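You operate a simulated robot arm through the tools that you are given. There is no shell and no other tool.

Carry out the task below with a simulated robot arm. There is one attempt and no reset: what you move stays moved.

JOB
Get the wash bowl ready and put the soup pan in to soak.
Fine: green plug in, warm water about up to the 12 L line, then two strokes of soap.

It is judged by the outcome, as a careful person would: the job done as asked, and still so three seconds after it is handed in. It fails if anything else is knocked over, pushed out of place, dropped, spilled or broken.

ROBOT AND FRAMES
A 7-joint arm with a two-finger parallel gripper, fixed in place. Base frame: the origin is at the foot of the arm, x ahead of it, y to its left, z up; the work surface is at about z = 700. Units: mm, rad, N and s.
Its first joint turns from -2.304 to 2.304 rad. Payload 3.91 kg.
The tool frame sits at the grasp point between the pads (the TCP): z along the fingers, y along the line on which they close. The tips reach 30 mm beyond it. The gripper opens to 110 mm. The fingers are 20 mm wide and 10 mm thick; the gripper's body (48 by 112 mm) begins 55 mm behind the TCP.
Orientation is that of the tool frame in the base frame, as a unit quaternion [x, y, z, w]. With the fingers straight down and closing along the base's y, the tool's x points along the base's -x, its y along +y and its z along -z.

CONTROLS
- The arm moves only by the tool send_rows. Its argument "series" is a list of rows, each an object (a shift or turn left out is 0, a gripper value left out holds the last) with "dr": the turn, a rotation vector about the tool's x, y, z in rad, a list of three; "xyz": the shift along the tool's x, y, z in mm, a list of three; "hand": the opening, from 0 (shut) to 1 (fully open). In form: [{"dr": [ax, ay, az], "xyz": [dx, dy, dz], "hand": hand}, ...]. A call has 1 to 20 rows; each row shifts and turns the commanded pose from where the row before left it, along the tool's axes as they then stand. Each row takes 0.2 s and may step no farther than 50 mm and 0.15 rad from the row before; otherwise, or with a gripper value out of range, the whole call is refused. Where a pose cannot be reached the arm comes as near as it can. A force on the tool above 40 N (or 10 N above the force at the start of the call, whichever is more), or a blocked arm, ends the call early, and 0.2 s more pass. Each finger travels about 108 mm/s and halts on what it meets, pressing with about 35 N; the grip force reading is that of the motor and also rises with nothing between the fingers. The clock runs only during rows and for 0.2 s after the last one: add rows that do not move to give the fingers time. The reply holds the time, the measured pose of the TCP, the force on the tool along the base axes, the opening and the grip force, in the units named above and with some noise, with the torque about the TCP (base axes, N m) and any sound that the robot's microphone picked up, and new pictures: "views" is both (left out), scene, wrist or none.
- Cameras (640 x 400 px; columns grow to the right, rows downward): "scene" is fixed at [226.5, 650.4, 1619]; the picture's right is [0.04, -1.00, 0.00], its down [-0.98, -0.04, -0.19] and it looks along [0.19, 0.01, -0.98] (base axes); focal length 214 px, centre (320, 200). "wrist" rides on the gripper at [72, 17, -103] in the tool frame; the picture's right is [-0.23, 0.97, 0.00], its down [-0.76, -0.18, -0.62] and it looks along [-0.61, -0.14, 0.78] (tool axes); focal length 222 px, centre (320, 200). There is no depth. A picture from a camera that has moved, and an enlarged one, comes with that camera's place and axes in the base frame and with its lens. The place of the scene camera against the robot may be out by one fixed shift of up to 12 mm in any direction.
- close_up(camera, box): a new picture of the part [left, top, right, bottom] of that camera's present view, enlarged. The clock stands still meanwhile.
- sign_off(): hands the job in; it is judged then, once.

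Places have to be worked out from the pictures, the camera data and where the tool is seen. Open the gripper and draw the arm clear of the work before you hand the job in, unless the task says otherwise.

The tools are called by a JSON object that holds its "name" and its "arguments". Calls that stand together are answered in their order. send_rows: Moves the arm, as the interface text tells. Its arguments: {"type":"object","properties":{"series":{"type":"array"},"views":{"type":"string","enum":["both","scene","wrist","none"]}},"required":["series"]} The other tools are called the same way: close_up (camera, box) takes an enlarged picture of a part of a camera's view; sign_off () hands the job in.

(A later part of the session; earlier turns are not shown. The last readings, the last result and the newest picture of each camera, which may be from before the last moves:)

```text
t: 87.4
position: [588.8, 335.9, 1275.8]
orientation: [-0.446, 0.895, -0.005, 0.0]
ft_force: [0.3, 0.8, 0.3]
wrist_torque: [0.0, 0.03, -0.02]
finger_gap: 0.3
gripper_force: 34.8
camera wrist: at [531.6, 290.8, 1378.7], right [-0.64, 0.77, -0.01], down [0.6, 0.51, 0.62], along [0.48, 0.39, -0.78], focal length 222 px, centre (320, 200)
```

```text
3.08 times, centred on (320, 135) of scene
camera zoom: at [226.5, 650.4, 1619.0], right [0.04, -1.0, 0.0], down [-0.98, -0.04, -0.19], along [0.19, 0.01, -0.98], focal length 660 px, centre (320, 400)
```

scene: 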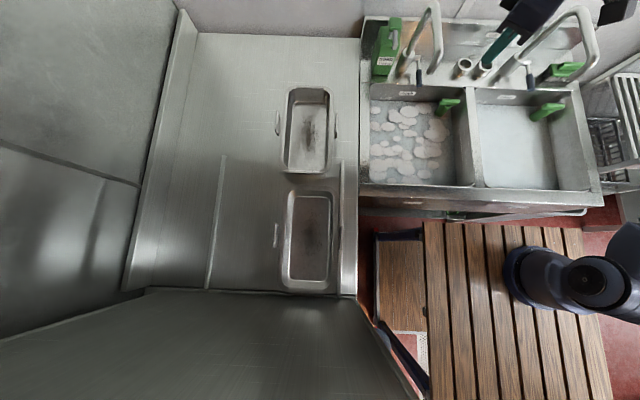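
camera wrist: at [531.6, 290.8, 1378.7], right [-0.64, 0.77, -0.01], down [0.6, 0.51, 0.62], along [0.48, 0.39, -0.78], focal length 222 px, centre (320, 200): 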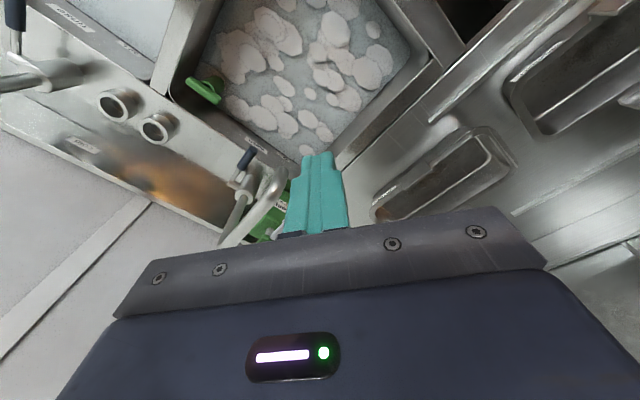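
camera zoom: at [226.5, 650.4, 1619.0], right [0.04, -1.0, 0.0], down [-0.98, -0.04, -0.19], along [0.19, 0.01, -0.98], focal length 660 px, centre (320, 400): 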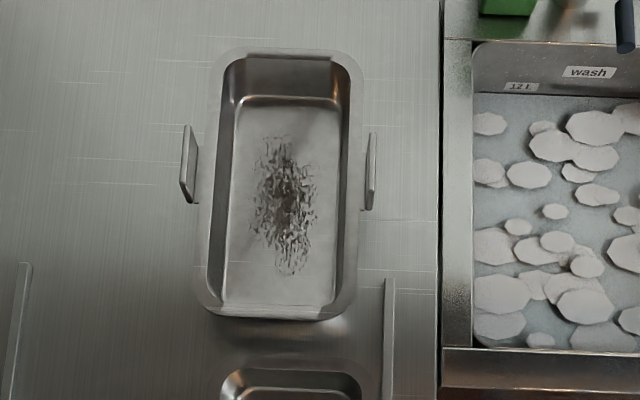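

The far pan carries a "SOUP"-like label on its right side. I'll get a lower, more frontal view to read both labels for certain.

{"name": "send_rows", "arguments": {"series": [{"xyz": [19.6, 26, 30]}, {"xyz": [19.6, 26, 30]}, {"xyz": [19.6, 26, 30]}, {"xyz": [19.6, 26, 30]}, {"dr": [0, 0, -0.145]}, {"dr": [0, 0, -0.145]}, {"dr": [0, 0, -0.145]}, {"dr": [0, 0, -0.145]}, {"dr": [0, -0.15, 0]}, {"dr": [0, -0.15, 0]}, {"dr": [0, -0.15, 0]}, {}]}}

```text
t: 90.0
position: [459.3, 334.5, 1155.5]
orientation: [-0.668, 0.712, 0.148, 0.161]
ft_force: [-0.4, 0.7, -0.3]
wrist_torque: [0.02, 0.01, 0.04]
finger_gap: 0.1
gripper_force: 35.2
camera wrist: at [434.6, 228.4, 1217.3], right [-0.96, 0.27, 0.09], down [0.2, 0.41, 0.89], along [0.2, 0.87, -0.45], focal length 222 px, centre (320, 200)
```

scene: 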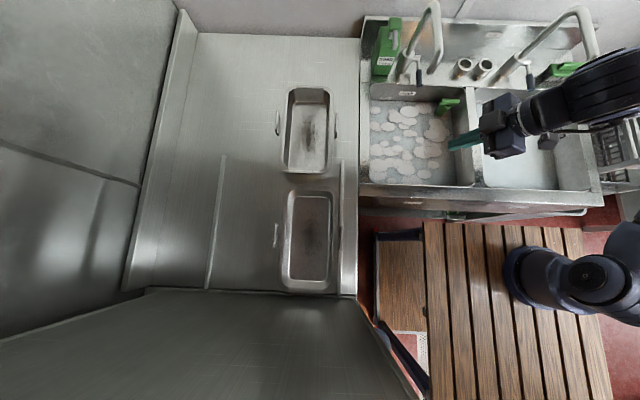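
wrist: 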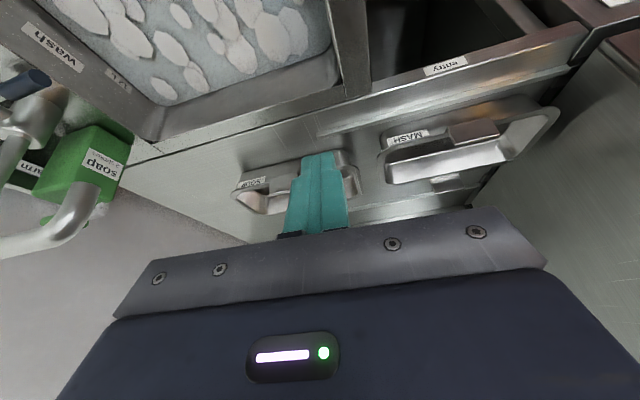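

{"name": "close_up", "arguments": {"camera": "wrist", "box": [370, 90, 570, 200]}}

{"name": "close_up", "arguments": {"camera": "wrist", "box": [225, 140, 375, 230]}}

{"name": "close_up", "arguments": {"camera": "wrist", "box": [360, 40, 600, 130]}}

```text
3.20 times, centred on (470, 145) of wrist
camera zoom: at [434.6, 228.4, 1217.3], right [-0.96, 0.27, 0.09], down [0.2, 0.41, 0.89], along [0.2, 0.87, -0.45], focal length 711 px, centre (-160, 376)
```

zoom: 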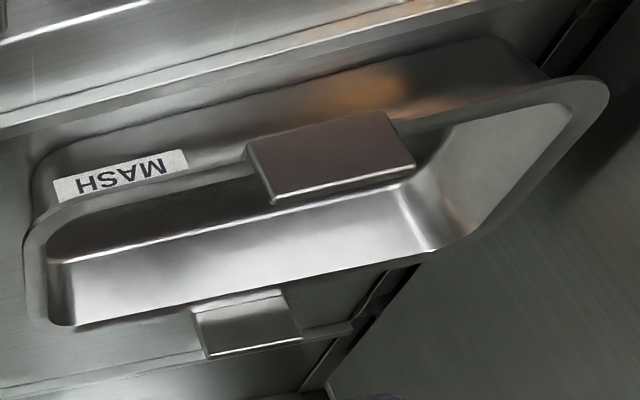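

```text
4.27 times, centred on (300, 185) of wrist
camera zoom: at [434.6, 228.4, 1217.3], right [-0.96, 0.27, 0.09], down [0.2, 0.41, 0.89], along [0.2, 0.87, -0.45], focal length 948 px, centre (405, 264)
```

zoom: 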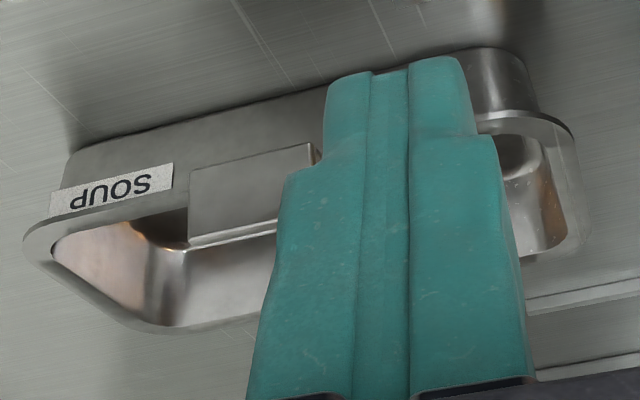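

```text
2.67 times, centred on (480, 85) of wrist
camera zoom: at [434.6, 228.4, 1217.3], right [-0.96, 0.27, 0.09], down [0.2, 0.41, 0.89], along [0.2, 0.87, -0.45], focal length 592 px, centre (-107, 507)
```

zoom: 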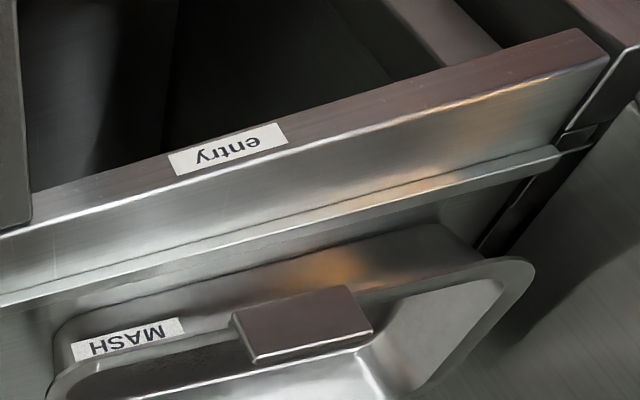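

The labels are clear: the far pan is SOUP and the near one is MASH. I'll move closer to the soup pan to study its handles and rim.

{"name": "send_rows", "arguments": {"series": [{"xyz": [-19.9, -24.3, 22.8], "hand": 1}, {"xyz": [-19.9, -24.3, 22.8]}, {"xyz": [-19.9, -24.3, 22.8]}, {"xyz": [-19.9, -24.3, 22.8]}, {"xyz": [-19.9, -24.3, 22.8]}, {}]}}

{"name": "close_up", "arguments": {"camera": "wrist", "box": [180, 20, 460, 220]}}

```text
t: 91.4
position: [589.9, 466.4, 1095.5]
orientation: [-0.667, 0.712, 0.148, 0.161]
ft_force: [-0.4, -0.1, -0.5]
wrist_torque: [0.03, 0.0, -0.01]
finger_gap: 110.0
gripper_force: 0.0
camera wrist: at [565.3, 360.2, 1157.3], right [-0.96, 0.27, 0.09], down [0.2, 0.41, 0.89], along [0.2, 0.87, -0.45], focal length 222 px, centre (320, 200)
```

scene: 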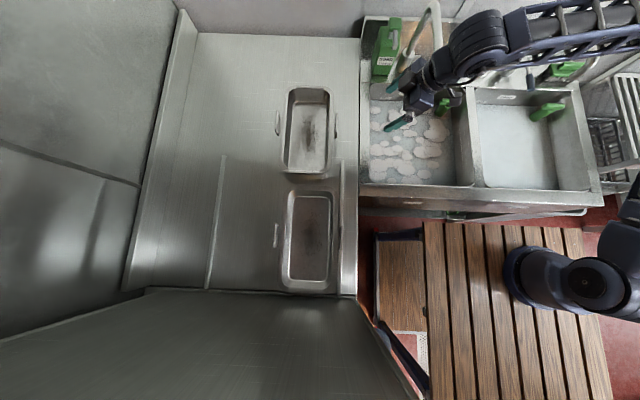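
wrist: 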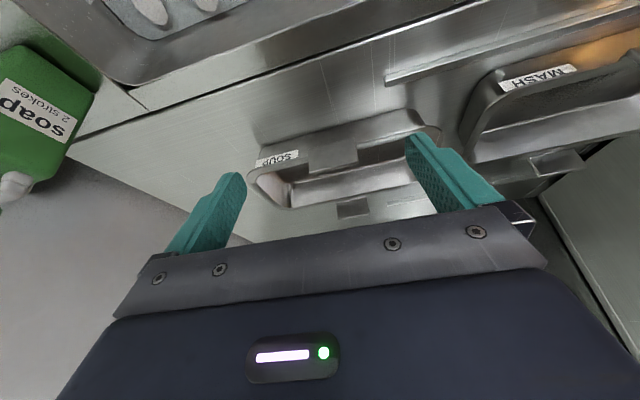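

```text
2.00 times, centred on (320, 120) of wrist
camera zoom: at [565.3, 360.2, 1157.3], right [-0.96, 0.27, 0.09], down [0.2, 0.41, 0.89], along [0.2, 0.87, -0.45], focal length 444 px, centre (320, 360)
```

zoom: 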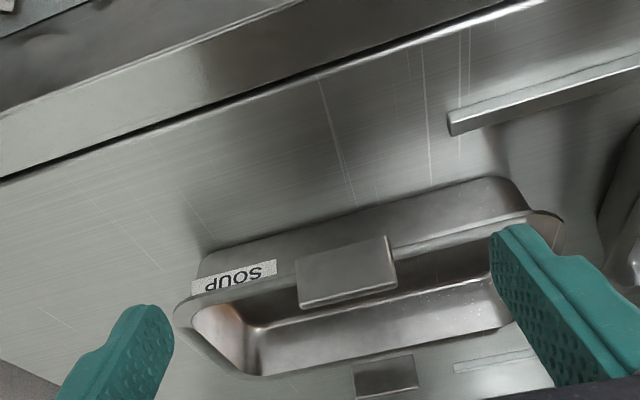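

I need the handle's profile, so I'll swing around to look at the soup pan end-on, along +x.

{"name": "send_rows", "arguments": {"series": [{"xyz": [-15, 18, -10]}, {"xyz": [-20, 25, 0]}, {"xyz": [-20, 25, 0]}, {"xyz": [-20, 25, 0]}, {"dr": [0.058, 0, 0.1236]}, {"dr": [0.058, 0, 0.1236]}, {"dr": [0.058, 0, 0.1236]}, {"dr": [0.058, 0, 0.1236]}, {"dr": [0.058, 0, 0.1236]}, {"dr": [0.058, 0, 0.1236]}, {"dr": [0.058, 0, 0.1236]}, {"dr": [0.058, 0, 0.1236]}, {"dr": [0.058, 0, 0.1236]}, {"dr": [0.058, 0, 0.1236]}, {"dr": [0.058, 0, 0.1236]}, {}]}}

```text
t: 94.8
position: [501.7, 534.5, 1136.0]
orientation: [0.001, 0.976, 0.0, 0.219]
ft_force: [-0.1, -0.6, 0.1]
wrist_torque: [0.05, 0.01, 0.02]
finger_gap: 110.1
gripper_force: 0.0
camera wrist: at [391.7, 552.6, 1197.6], right [0.2, 0.97, 0.1], down [0.42, -0.18, 0.89], along [0.88, -0.14, -0.45], focal length 222 px, centre (320, 200)
```

scene: 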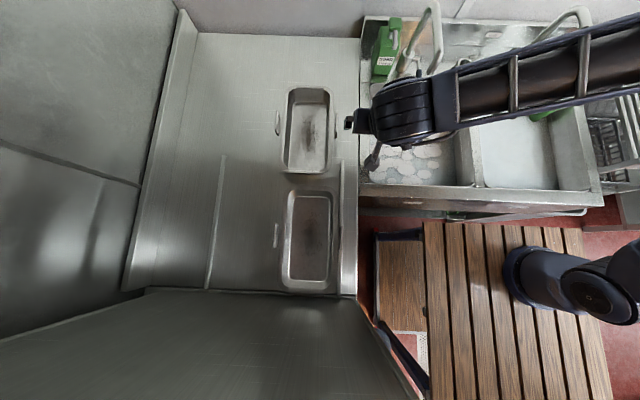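
wrist: 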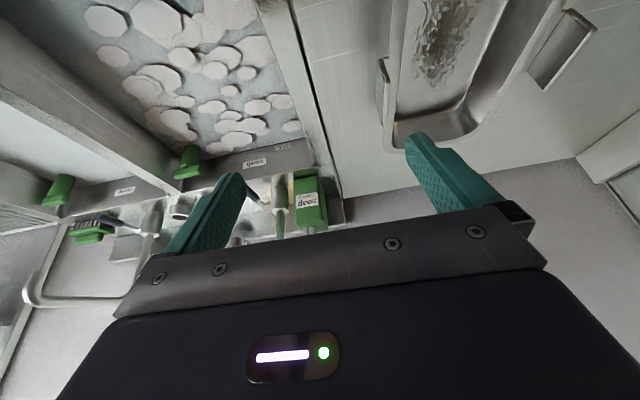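

{"name": "close_up", "arguments": {"camera": "wrist", "box": [360, 0, 620, 160]}}

```text
2.46 times, centred on (490, 80) of wrist
camera zoom: at [391.7, 552.6, 1197.6], right [0.2, 0.97, 0.1], down [0.42, -0.18, 0.89], along [0.88, -0.14, -0.45], focal length 547 px, centre (-98, 495)
```

zoom: 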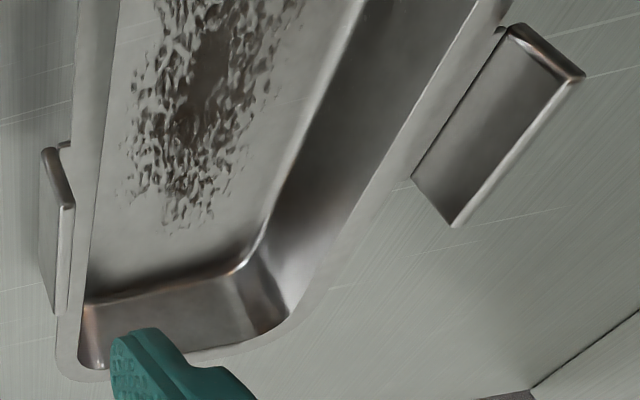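

The handles are vertical plates standing just outside the rim and rising above it, each about 80 mm long along x. I'll bring the tool upright over the near-side (−y) handle for a precise look.

{"name": "send_rows", "arguments": {"series": [{"dr": [0, 0.147, 0]}, {"dr": [0, 0.147, 0]}, {"dr": [0, 0.147, 0]}, {"xyz": [-33, 20, 5]}, {"xyz": [-33, 20, 5]}, {"xyz": [-33, 20, 5]}, {}]}}

{"name": "close_up", "arguments": {"camera": "wrist", "box": [220, 20, 480, 220]}}

```text
t: 96.4
position: [602.4, 593.5, 1121.2]
orientation: [-0.002, 1.0, 0.0, 0.001]
ft_force: [-0.3, -0.1, 0.8]
wrist_torque: [0.0, 0.0, 0.0]
finger_gap: 110.1
gripper_force: 0.0
camera wrist: at [529.0, 612.4, 1223.7], right [0.22, 0.97, 0.0], down [0.76, -0.18, 0.62], along [0.61, -0.14, -0.78], focal length 222 px, centre (320, 200)
```

scene: 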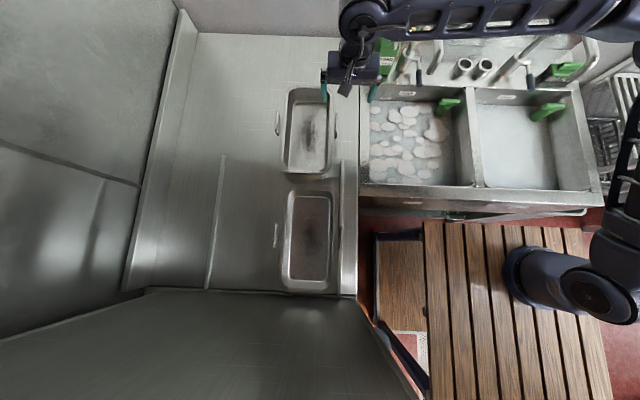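
wrist: 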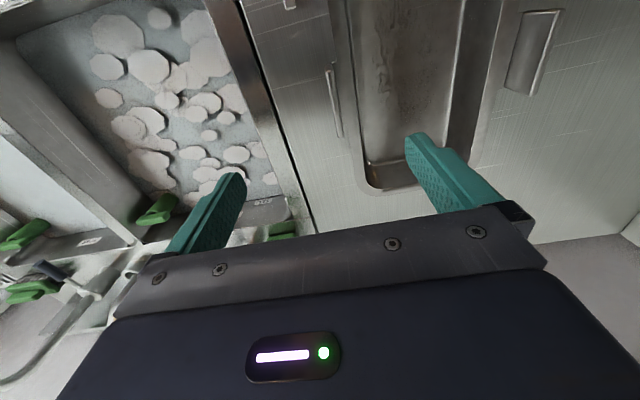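

```text
2.00 times, centred on (350, 120) of wrist
camera zoom: at [529.0, 612.4, 1223.7], right [0.22, 0.97, 0.0], down [0.76, -0.18, 0.62], along [0.61, -0.14, -0.78], focal length 444 px, centre (260, 360)
```

zoom: 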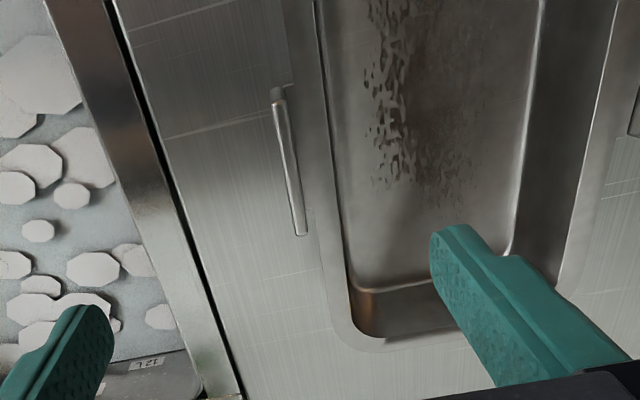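

The −y handle plate lies at y of about 611.7, centred near x ≈ 604. I'll centre over it and descend to fix its height from a second view.

{"name": "send_rows", "arguments": {"series": [{"xyz": [0, 18, 25], "hand": 0.6}, {"xyz": [0, 0, 25]}, {}], "views": "wrist"}}

{"name": "close_up", "arguments": {"camera": "wrist", "box": [220, 20, 480, 220]}}

```text
t: 97.2
position: [601.1, 611.8, 1069.4]
orientation: [-0.001, 1.0, 0.0, 0.001]
ft_force: [-0.7, -0.2, 0.4]
wrist_torque: [-0.04, -0.04, 0.0]
finger_gap: 66.5
gripper_force: 0.0
camera wrist: at [528.9, 629.3, 1173.1], right [0.22, 0.97, 0.0], down [0.76, -0.18, 0.62], along [0.61, -0.14, -0.78], focal length 222 px, centre (320, 200)
```

wrist: 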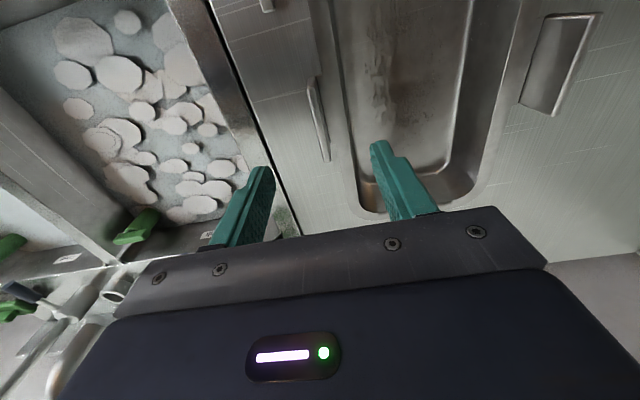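

```text
2.00 times, centred on (350, 120) of wrist
camera zoom: at [528.9, 629.3, 1173.1], right [0.22, 0.97, 0.0], down [0.76, -0.18, 0.62], along [0.61, -0.14, -0.78], focal length 444 px, centre (260, 360)
```

zoom: 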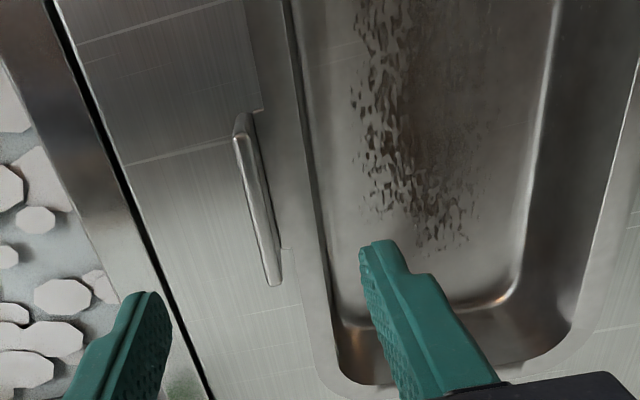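

The handle top is at roughly z ≈ 960 ± 15 and the plate stands above the rim. I'll descend some more with the fingers straddling the plate and re-check.

{"name": "send_rows", "arguments": {"series": [{"xyz": [-3, 0, 25], "hand": 0.5}, {"xyz": [0, 0, 20]}, {}], "views": "wrist"}}

{"name": "close_up", "arguments": {"camera": "wrist", "box": [200, 60, 440, 240]}}

{"name": "close_up", "arguments": {"camera": "scene", "box": [270, 70, 390, 180]}}

```text
t: 98.0
position: [604.4, 612.1, 1025.4]
orientation: [-0.001, 1.0, 0.0, 0.0]
ft_force: [0.5, 0.0, -0.7]
wrist_torque: [-0.02, 0.01, 0.02]
finger_gap: 55.0
gripper_force: 0.0
camera wrist: at [531.5, 629.9, 1127.8], right [0.23, 0.97, 0.0], down [0.76, -0.18, 0.62], along [0.61, -0.14, -0.78], focal length 222 px, centre (320, 200)
```

wrist: 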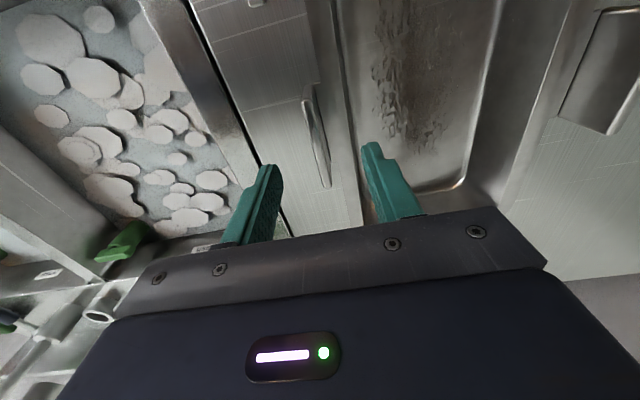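

```text
2.22 times, centred on (320, 150) of wrist
camera zoom: at [531.5, 629.9, 1127.8], right [0.23, 0.97, 0.0], down [0.76, -0.18, 0.62], along [0.61, -0.14, -0.78], focal length 494 px, centre (320, 311)
```

zoom: 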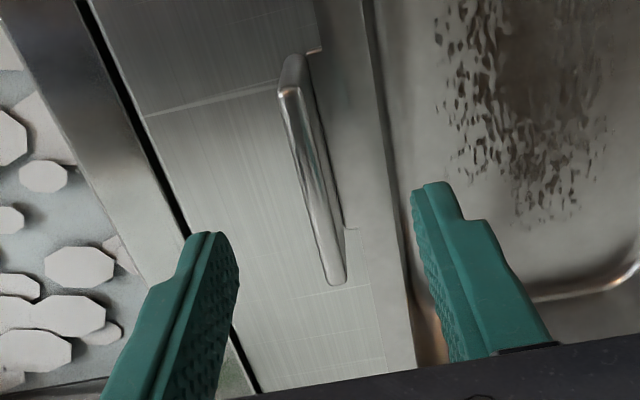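

```text
3.64 times, centred on (330, 125) of scene
camera zoom: at [226.5, 650.4, 1619.0], right [0.04, -1.0, 0.0], down [-0.98, -0.04, -0.19], along [0.19, 0.01, -0.98], focal length 780 px, centre (284, 473)
```

zoom: 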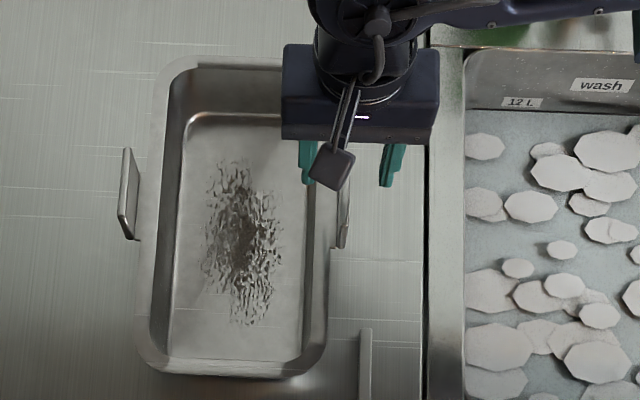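

The plate spans x 570–641 at y ≈ 611, with its top at z ≈ 968 and the rim flange just inside it. I'll descend in small steps, watching for tip contact with the flange.

{"name": "send_rows", "arguments": {"series": [{"xyz": [0, 0, 20], "hand": 0.38}, {"xyz": [0, 0, 15]}, {"xyz": [0, 0, 4]}, {}], "views": "wrist"}}

{"name": "close_up", "arguments": {"camera": "wrist", "box": [220, 90, 420, 240]}}

```text
t: 99.0
position: [603.5, 610.7, 986.4]
orientation: [-0.001, 1.0, -0.001, 0.001]
ft_force: [-0.1, 0.5, 0.5]
wrist_torque: [0.05, -0.03, 0.0]
finger_gap: 41.7
gripper_force: 0.1
camera wrist: at [530.2, 630.2, 1088.6], right [0.22, 0.97, 0.0], down [0.76, -0.18, 0.62], along [0.61, -0.14, -0.78], focal length 222 px, centre (320, 200)
```

wrist: 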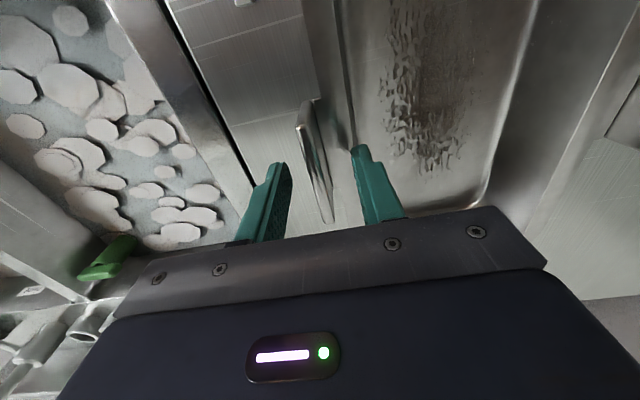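

```text
2.67 times, centred on (320, 165) of wrist
camera zoom: at [530.2, 630.2, 1088.6], right [0.22, 0.97, 0.0], down [0.76, -0.18, 0.62], along [0.61, -0.14, -0.78], focal length 592 px, centre (320, 293)
```

zoom: 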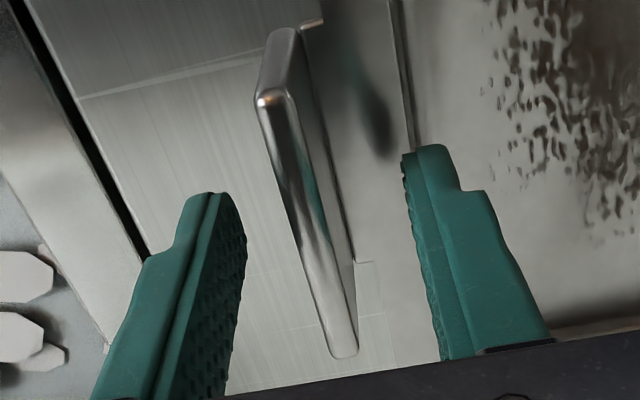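

The plate is about 2 mm to the −y side of centre and its middle is near x ≈ 610. I'll adjust and step down another 11 mm.

{"name": "send_rows", "arguments": {"series": [{"xyz": [-6, -2, 0]}, {"xyz": [0, 0, 4]}, {"xyz": [0, 0, 4]}, {"xyz": [0, 0, 3]}, {}], "views": "wrist"}}

{"name": "close_up", "arguments": {"camera": "wrist", "box": [220, 90, 420, 240]}}

{"name": "close_up", "arguments": {"camera": "scene", "box": [300, 90, 380, 160]}}

```text
t: 100.2
position: [609.1, 610.7, 975.4]
orientation: [-0.001, 1.0, 0.0, 0.001]
ft_force: [-0.2, 0.6, 0.2]
wrist_torque: [0.02, -0.01, 0.02]
finger_gap: 41.7
gripper_force: 0.1
camera wrist: at [536.8, 628.6, 1078.6], right [0.22, 0.97, 0.0], down [0.76, -0.18, 0.62], along [0.61, -0.14, -0.78], focal length 222 px, centre (320, 200)
```

wrist: 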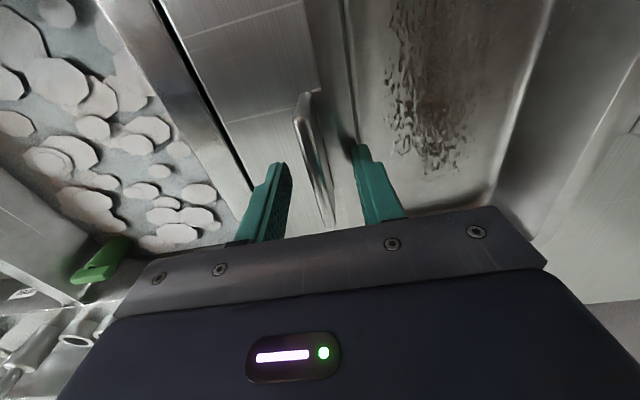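

```text
2.67 times, centred on (320, 165) of wrist
camera zoom: at [536.8, 628.6, 1078.6], right [0.22, 0.97, 0.0], down [0.76, -0.18, 0.62], along [0.61, -0.14, -0.78], focal length 592 px, centre (320, 293)
```

zoom: 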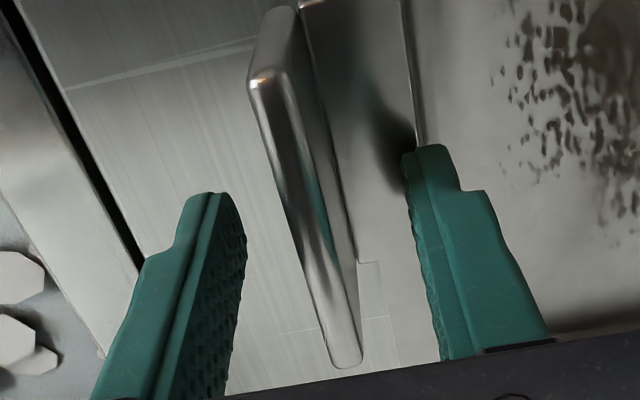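

```text
5.71 times, centred on (340, 125) of scene
camera zoom: at [226.5, 650.4, 1619.0], right [0.04, -1.0, 0.0], down [-0.98, -0.04, -0.19], along [0.19, 0.01, -0.98], focal length 1226 px, centre (206, 629)
```

zoom: 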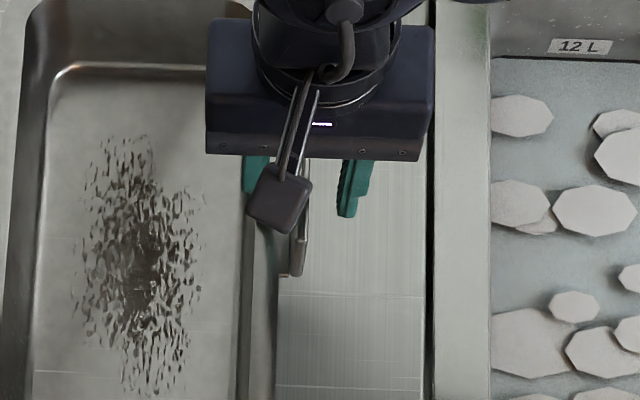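

The tip shadow nearly meets the tip, so the flange is only a few millimetres below. The plate is centred, so I'll close on it here.

{"name": "send_rows", "arguments": {"series": [{"hand": 0}, {}, {}, {}], "views": "wrist"}}

{"name": "close_up", "arguments": {"camera": "wrist", "box": [220, 90, 420, 240]}}

```text
t: 101.2
position: [609.9, 611.3, 975.7]
orientation: [-0.001, 1.0, 0.0, 0.002]
ft_force: [-0.6, -0.2, 1.9]
wrist_torque: [-0.12, -0.03, -0.2]
finger_gap: 8.0
gripper_force: 34.7
camera wrist: at [536.8, 628.5, 1078.8], right [0.23, 0.97, 0.0], down [0.76, -0.18, 0.62], along [0.61, -0.14, -0.78], focal length 222 px, centre (320, 200)
```

wrist: 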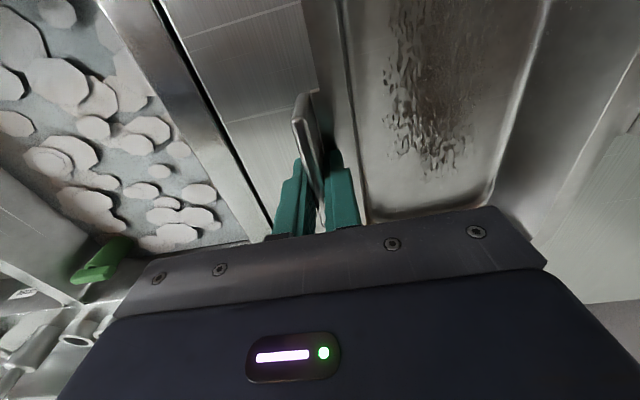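

```text
2.67 times, centred on (320, 165) of wrist
camera zoom: at [536.8, 628.5, 1078.8], right [0.23, 0.97, 0.0], down [0.76, -0.18, 0.62], along [0.61, -0.14, -0.78], focal length 592 px, centre (320, 293)
```

zoom: 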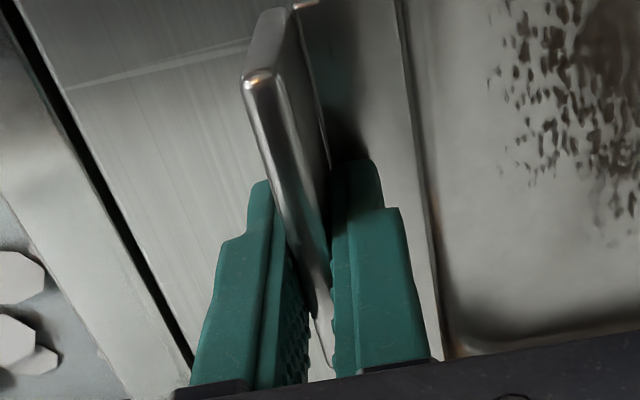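

The plate is gripped (8 mm gap). I'll test-lift by 15 mm to read the weight and see whether the pan droops.

{"name": "send_rows", "arguments": {"series": [{"xyz": [0, 0, -5]}, {"xyz": [0, 0, -5]}, {"xyz": [0, 0, -5]}, {}]}}

{"name": "close_up", "arguments": {"camera": "scene", "box": [260, 70, 380, 200]}}

```text
t: 102.2
position: [610.4, 610.7, 990.6]
orientation: [-0.001, 1.0, 0.001, 0.001]
ft_force: [-0.3, 0.5, -5.3]
wrist_torque: [-0.48, -0.07, 0.02]
finger_gap: 8.0
gripper_force: 34.9
camera wrist: at [537.1, 628.9, 1093.0], right [0.23, 0.97, 0.0], down [0.76, -0.18, 0.62], along [0.61, -0.14, -0.78], focal length 222 px, centre (320, 200)
```

scene: 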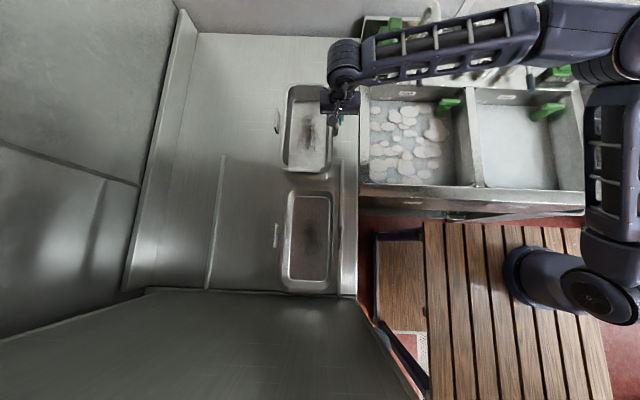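
wrist: 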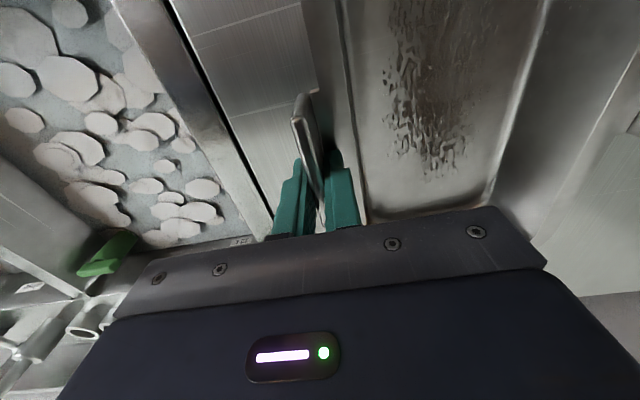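

```text
3.08 times, centred on (320, 135) of scene
camera zoom: at [226.5, 650.4, 1619.0], right [0.04, -1.0, 0.0], down [-0.98, -0.04, -0.19], along [0.19, 0.01, -0.98], focal length 660 px, centre (320, 400)
```

zoom: 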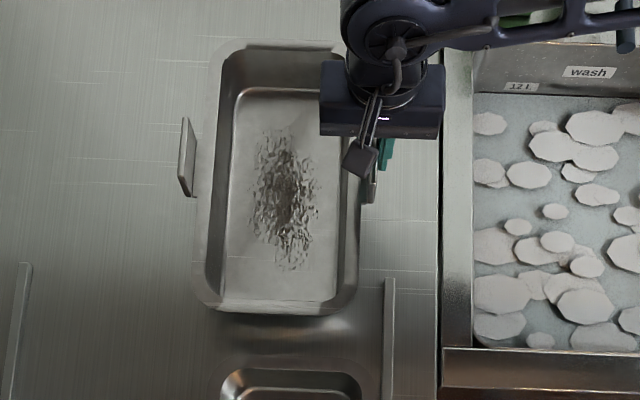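

The pan weighs only about 0.54 kg and stays level in the grip. I'll lift a bit more to clear the rails and rim.

{"name": "send_rows", "arguments": {"series": [{"xyz": [2, 0, -8]}, {"xyz": [3, 0, -8]}, {"xyz": [5, 0, -8]}, {"xyz": [5, 0, -6]}, {}]}}

{"name": "close_up", "arguments": {"camera": "scene", "box": [260, 70, 380, 200]}}

```text
t: 103.4
position: [595.4, 612.4, 1020.6]
orientation: [-0.001, 1.0, 0.0, 0.001]
ft_force: [0.0, 0.5, -4.9]
wrist_torque: [-0.49, -0.03, -0.02]
finger_gap: 7.7
gripper_force: 35.2
camera wrist: at [522.1, 629.4, 1123.3], right [0.22, 0.97, 0.0], down [0.76, -0.18, 0.62], along [0.61, -0.14, -0.78], focal length 222 px, centre (320, 200)
```

scene: 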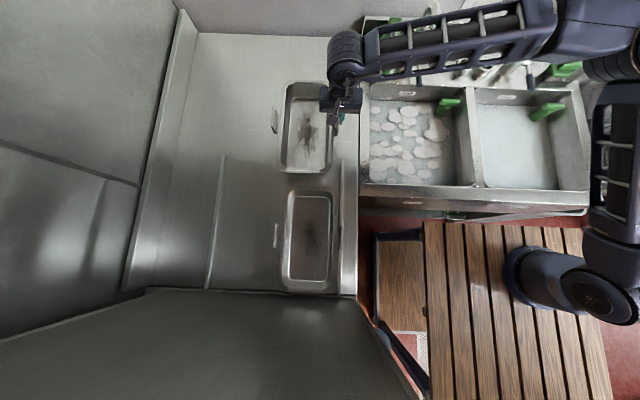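
wrist: 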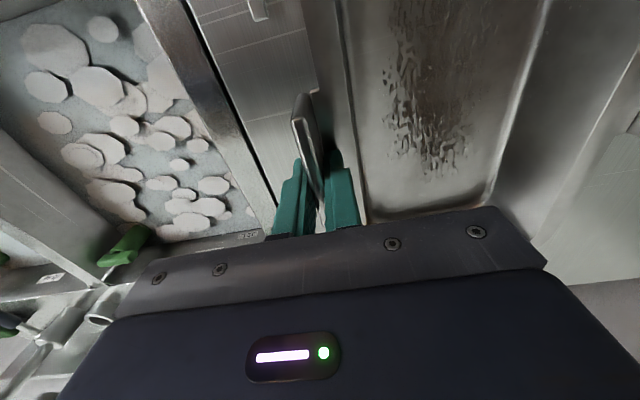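

```text
3.08 times, centred on (320, 135) of scene
camera zoom: at [226.5, 650.4, 1619.0], right [0.04, -1.0, 0.0], down [-0.98, -0.04, -0.19], along [0.19, 0.01, -0.98], focal length 660 px, centre (320, 400)
```

zoom: 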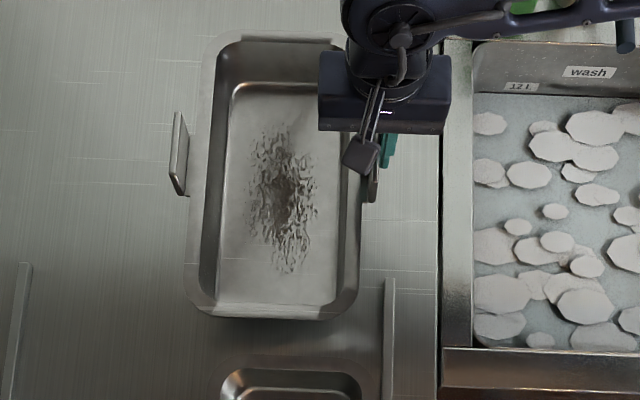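

The grip is stable. I'll carry the pan slowly in −y over the bowl, keeping x back so the wrist clears the spout tip.

{"name": "send_rows", "arguments": {"series": [{"xyz": [0, -10, 0]}, {"xyz": [0, -18, 0]}, {"xyz": [0, -22, 0]}, {"xyz": [0, -22, 0]}, {"xyz": [0, -22, 0]}, {"xyz": [0, -22, 0]}, {"xyz": [0, -22, 0]}, {"xyz": [0, -22, 0]}, {"xyz": [0, -15, 0]}, {}]}}

{"name": "close_up", "arguments": {"camera": "scene", "box": [320, 20, 500, 200]}}

```text
t: 105.6
position: [595.6, 435.7, 1020.9]
orientation: [-0.001, 1.0, 0.0, 0.001]
ft_force: [0.3, -0.3, -5.1]
wrist_torque: [-0.48, -0.06, 0.02]
finger_gap: 7.7
gripper_force: 35.3
camera wrist: at [522.4, 453.3, 1123.0], right [0.22, 0.97, 0.0], down [0.76, -0.18, 0.62], along [0.61, -0.14, -0.78], focal length 222 px, centre (320, 200)
```

scene: 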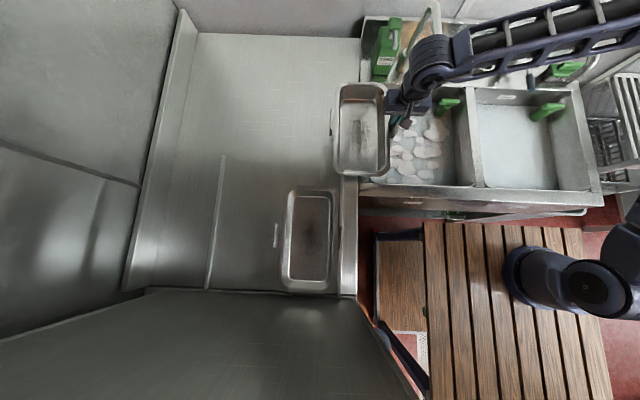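
wrist: 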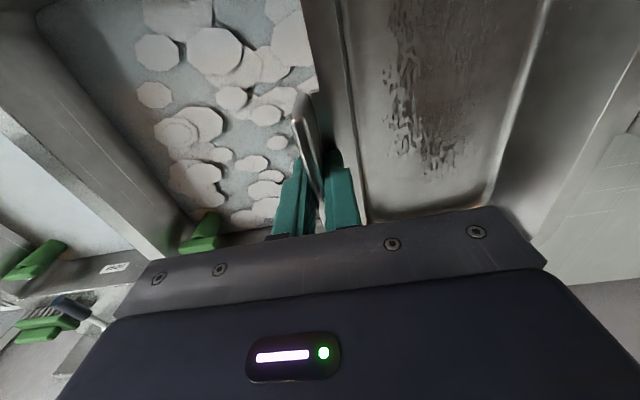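

```text
2.22 times, centred on (410, 110) of scene
camera zoom: at [226.5, 650.4, 1619.0], right [0.04, -1.0, 0.0], down [-0.98, -0.04, -0.19], along [0.19, 0.01, -0.98], focal length 477 px, centre (120, 400)
```

zoom: 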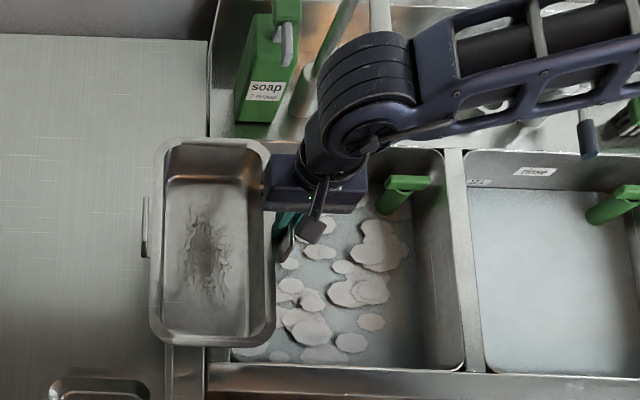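

All is clear so far: the pan is level and the far edge is leaving the counter. I'll continue in −y to y ≈ 245.

{"name": "send_rows", "arguments": {"series": [{"xyz": [0, -14, 0]}, {"xyz": [0, -22, 0]}, {"xyz": [0, -22, 0]}, {"xyz": [0, -22, 0]}, {"xyz": [0, -22, 0]}, {"xyz": [0, -22, 0]}, {"xyz": [0, -22, 0]}, {"xyz": [0, -22, 0]}, {"xyz": [0, -16, 0]}, {"xyz": [0, -6, 0]}, {}]}}

{"name": "close_up", "arguments": {"camera": "scene", "box": [340, 20, 520, 200]}}

```text
t: 108.0
position: [593.2, 245.5, 1020.3]
orientation: [-0.001, 1.0, 0.0, 0.001]
ft_force: [0.0, -0.3, -5.7]
wrist_torque: [-0.52, -0.04, -0.03]
finger_gap: 7.5
gripper_force: 34.9
camera wrist: at [521.3, 262.7, 1122.8], right [0.23, 0.97, 0.0], down [0.76, -0.18, 0.62], along [0.61, -0.14, -0.78], focal length 222 px, centre (320, 200)
```

scene: 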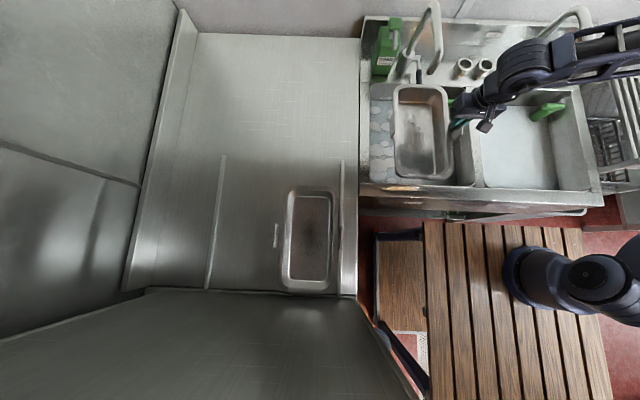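
wrist: 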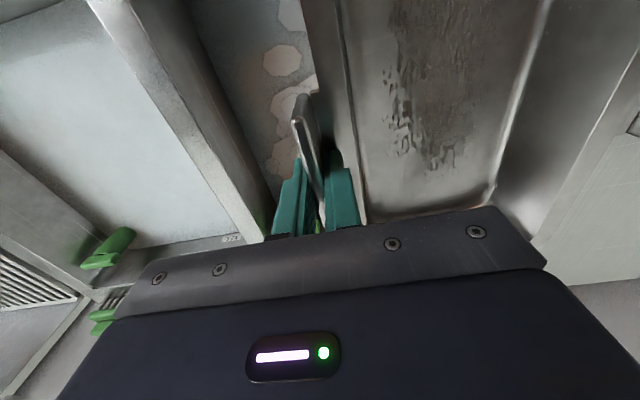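

```text
2.22 times, centred on (430, 110) of scene
camera zoom: at [226.5, 650.4, 1619.0], right [0.04, -1.0, 0.0], down [-0.98, -0.04, -0.19], along [0.19, 0.01, -0.98], focal length 477 px, centre (76, 400)
```

zoom: 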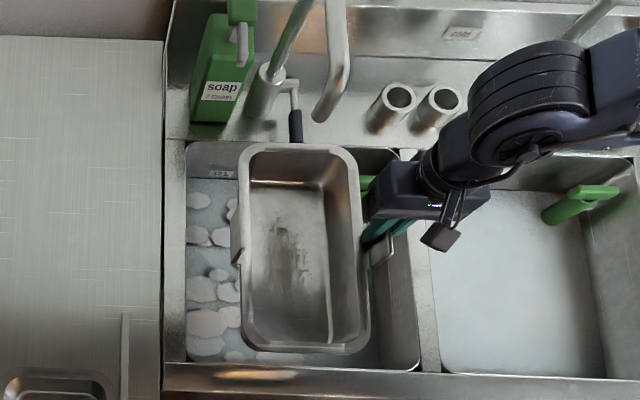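

The pan is over the bowl, with clearance to the plug and walls. I'll shift x to about 612 and lower it to just above the water.

{"name": "send_rows", "arguments": {"series": [{"xyz": [-9, 0, 0]}, {"xyz": [-9, 0, 0]}, {"xyz": [0, 0, 15]}, {"xyz": [0, 0, 20]}, {"xyz": [0, 0, 20]}, {"xyz": [0, 0, 20]}, {"xyz": [0, 0, 20]}, {"xyz": [0, 0, 20]}, {"xyz": [0, 0, 10]}, {}]}}

{"name": "close_up", "arguments": {"camera": "scene", "box": [340, 20, 520, 200]}}

```text
t: 110.2
position: [614.0, 244.6, 894.9]
orientation: [-0.001, 1.0, 0.0, 0.001]
ft_force: [0.1, -0.5, -6.0]
wrist_torque: [-0.51, -0.08, -0.01]
finger_gap: 7.8
gripper_force: 35.1
camera wrist: at [540.7, 262.7, 997.6], right [0.23, 0.97, 0.0], down [0.76, -0.18, 0.62], along [0.61, -0.14, -0.78], focal length 222 px, centre (320, 200)
```

scene: 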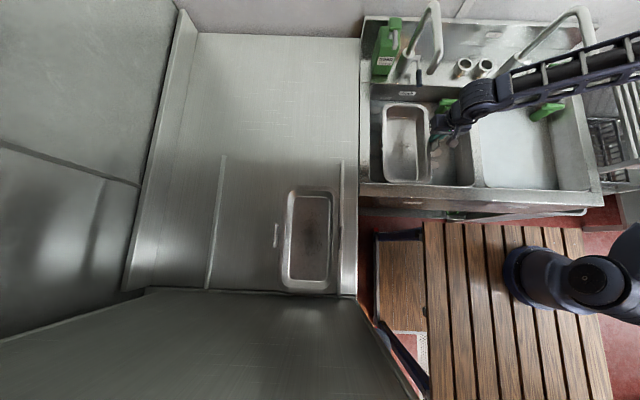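
wrist: 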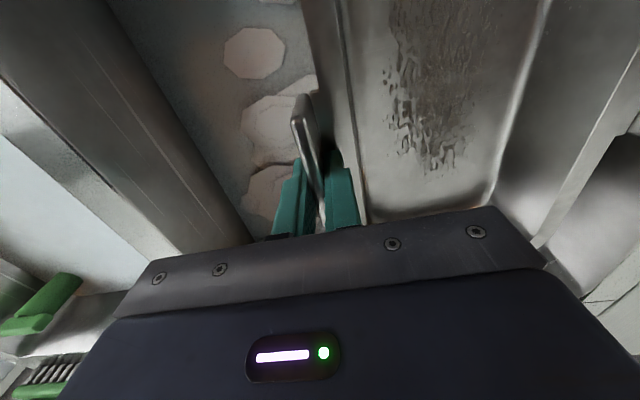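

```text
2.22 times, centred on (430, 110) of scene
camera zoom: at [226.5, 650.4, 1619.0], right [0.04, -1.0, 0.0], down [-0.98, -0.04, -0.19], along [0.19, 0.01, -0.98], focal length 477 px, centre (76, 400)
```

zoom: 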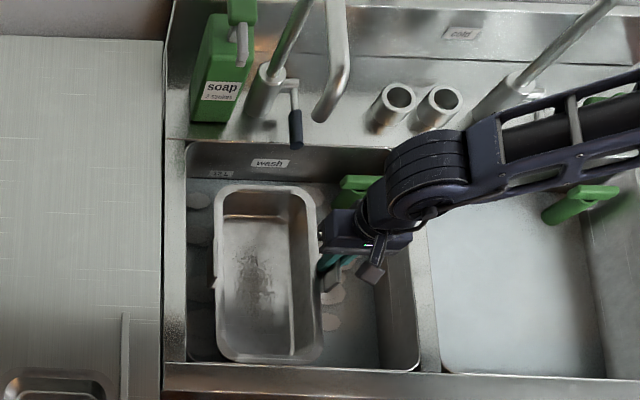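

The pan is now below the lever height. I'll shift it 10 mm in +x for more front clearance and lower it into the water in smaller steps.

{"name": "send_rows", "arguments": {"series": [{"xyz": [-5, 0, 10]}, {"xyz": [-5, 0, 10]}, {"xyz": [0, 0, 10]}, {"xyz": [0, 0, 10]}, {"xyz": [0, 0, 10]}, {}]}}

{"name": "close_up", "arguments": {"camera": "scene", "box": [340, 40, 500, 200]}}

```text
t: 111.6
position: [624.5, 245.9, 844.6]
orientation: [-0.001, 1.0, 0.0, 0.001]
ft_force: [-0.2, -0.4, -5.6]
wrist_torque: [-0.51, 0.01, -0.02]
finger_gap: 7.8
gripper_force: 35.1
camera wrist: at [551.1, 263.6, 947.6], right [0.23, 0.97, 0.0], down [0.76, -0.18, 0.62], along [0.61, -0.14, -0.78], focal length 222 px, centre (320, 200)
```

scene: 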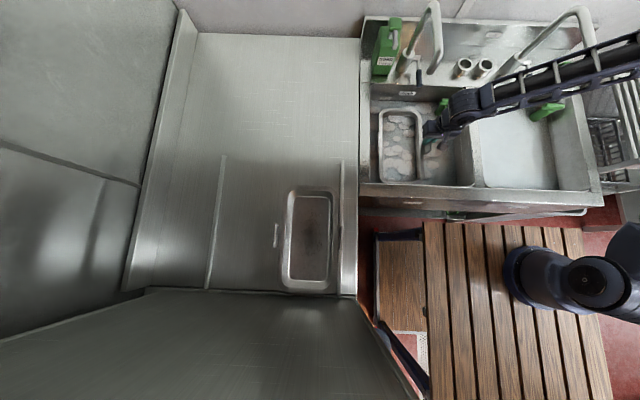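
wrist: 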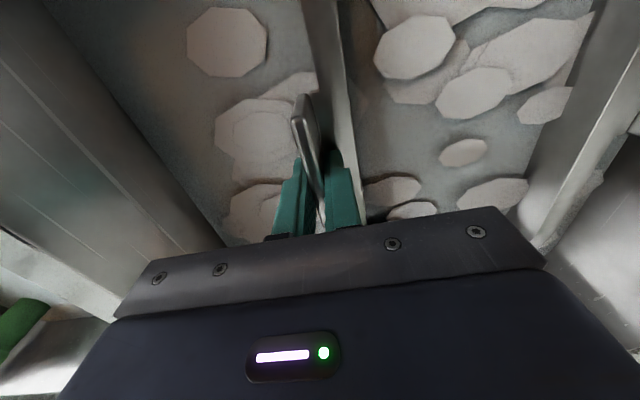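

```text
2.50 times, centred on (420, 120) of scene
camera zoom: at [226.5, 650.4, 1619.0], right [0.04, -1.0, 0.0], down [-0.98, -0.04, -0.19], along [0.19, 0.01, -0.98], focal length 536 px, centre (70, 400)
```

zoom: 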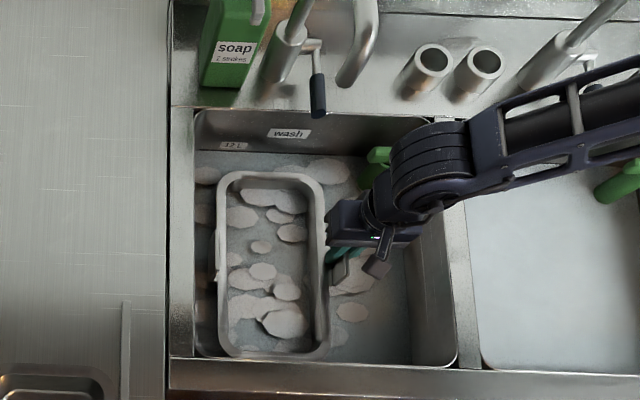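

The pan is entering the water and stays level. I'll keep lowering toward the floor.

{"name": "send_rows", "arguments": {"series": [{"xyz": [0, 0, 10]}, {"xyz": [0, 0, 10]}, {"xyz": [0, 0, 10]}, {"xyz": [0, 0, 10]}, {}], "views": "scene"}}

{"name": "close_up", "arguments": {"camera": "scene", "box": [340, 40, 500, 200]}}

```text
t: 112.8
position: [624.3, 244.9, 806.4]
orientation: [-0.001, 1.0, 0.0, 0.001]
ft_force: [-0.8, 0.0, -5.2]
wrist_torque: [-0.49, -0.04, 0.01]
finger_gap: 7.8
gripper_force: 35.1
```

scene: 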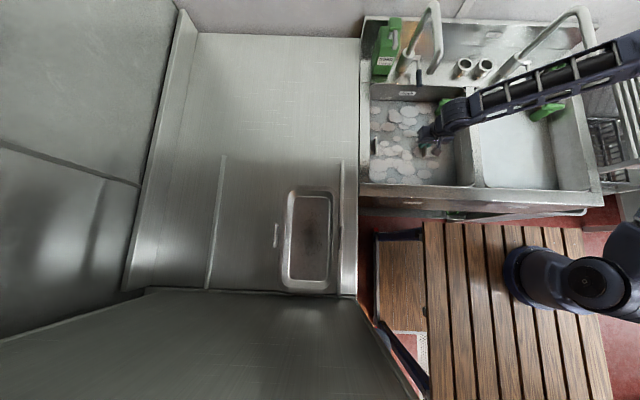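

```text
2.50 times, centred on (420, 120) of scene
camera zoom: at [226.5, 650.4, 1619.0], right [0.04, -1.0, 0.0], down [-0.98, -0.04, -0.19], along [0.19, 0.01, -0.98], focal length 536 px, centre (70, 400)
```

zoom: 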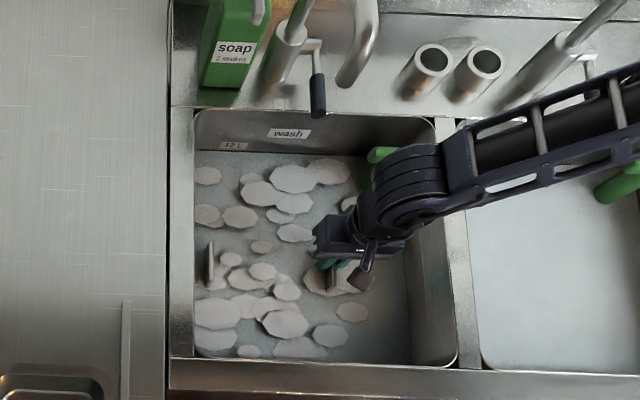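

The rim is submerged and the handles still show. I'll lower in small steps to find the floor.

{"name": "send_rows", "arguments": {"series": [{"xyz": [0, 0, 5]}, {"xyz": [0, 0, 5]}, {"xyz": [0, 0, 5]}, {"xyz": [0, 0, 3]}, {}], "views": "none"}}

{"name": "send_rows", "arguments": {"series": [{"xyz": [0, 0, 2.5]}, {"xyz": [0, 0, 2.5]}, {}], "views": "none"}}

```text
t: 113.6
position: [624.7, 247.3, 795.5]
orientation: [-0.001, 1.0, 0.001, 0.003]
ft_force: [-0.2, -3.5, 13.9]
wrist_torque: [-0.38, 0.38, 0.12]
finger_gap: 7.6
gripper_force: 35.6
stopped in row 3: the force on the tool passed its limit at 67 N (the readings are from after the stop); the commanded pose is now the measured one
```

```text
t: 114.0
position: [624.3, 247.3, 796.0]
orientation: [-0.002, 1.0, 0.001, 0.002]
ft_force: [-0.5, -3.2, 15.9]
wrist_torque: [-0.25, 0.71, 0.21]
finger_gap: 7.6
gripper_force: 34.9
stopped in row 1: the force on the tool passed its limit at 49 N (the readings are from after the stop); the commanded pose is now the measured one
```

The pan is on the bowl floor (bottom at about z = 720). I'll ease the preload, open modestly, and rise straight up.

{"name": "send_rows", "arguments": {"series": [{"xyz": [0, 0, -1.5]}, {"hand": 0.25}, {}, {}, {"xyz": [0, 0, -8]}, {"xyz": [0, 0, -15]}, {"xyz": [0, 0, -20]}, {}]}}

{"name": "close_up", "arguments": {"camera": "scene", "box": [340, 40, 500, 200]}}

```text
t: 115.8
position: [624.8, 246.7, 839.9]
orientation: [-0.002, 1.0, 0.002, 0.003]
ft_force: [0.7, 0.0, 0.2]
wrist_torque: [0.04, 0.01, 0.01]
finger_gap: 27.6
gripper_force: 0.1
camera wrist: at [551.1, 264.7, 941.8], right [0.22, 0.97, 0.0], down [0.76, -0.18, 0.63], along [0.61, -0.14, -0.78], focal length 222 px, centre (320, 200)
```

scene: 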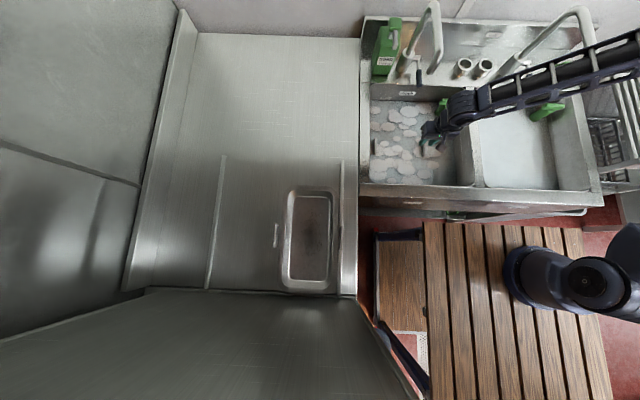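
wrist: 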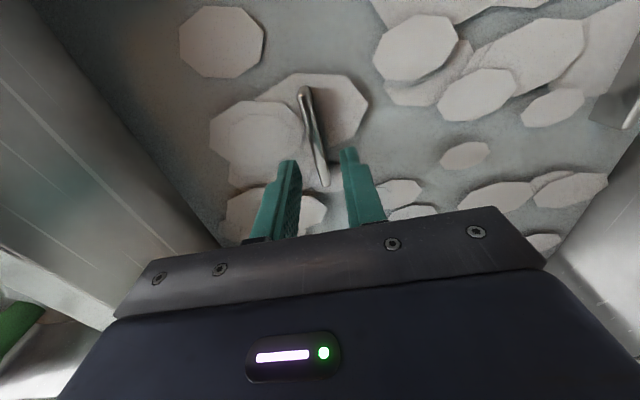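

```text
2.50 times, centred on (420, 120) of scene
camera zoom: at [226.5, 650.4, 1619.0], right [0.04, -1.0, 0.0], down [-0.98, -0.04, -0.19], along [0.19, 0.01, -0.98], focal length 536 px, centre (70, 400)
```

zoom: 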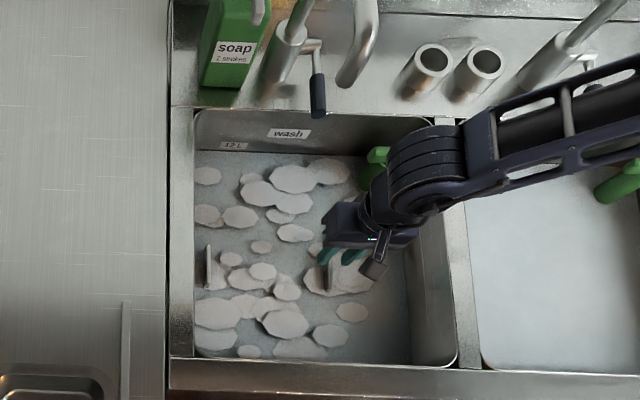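

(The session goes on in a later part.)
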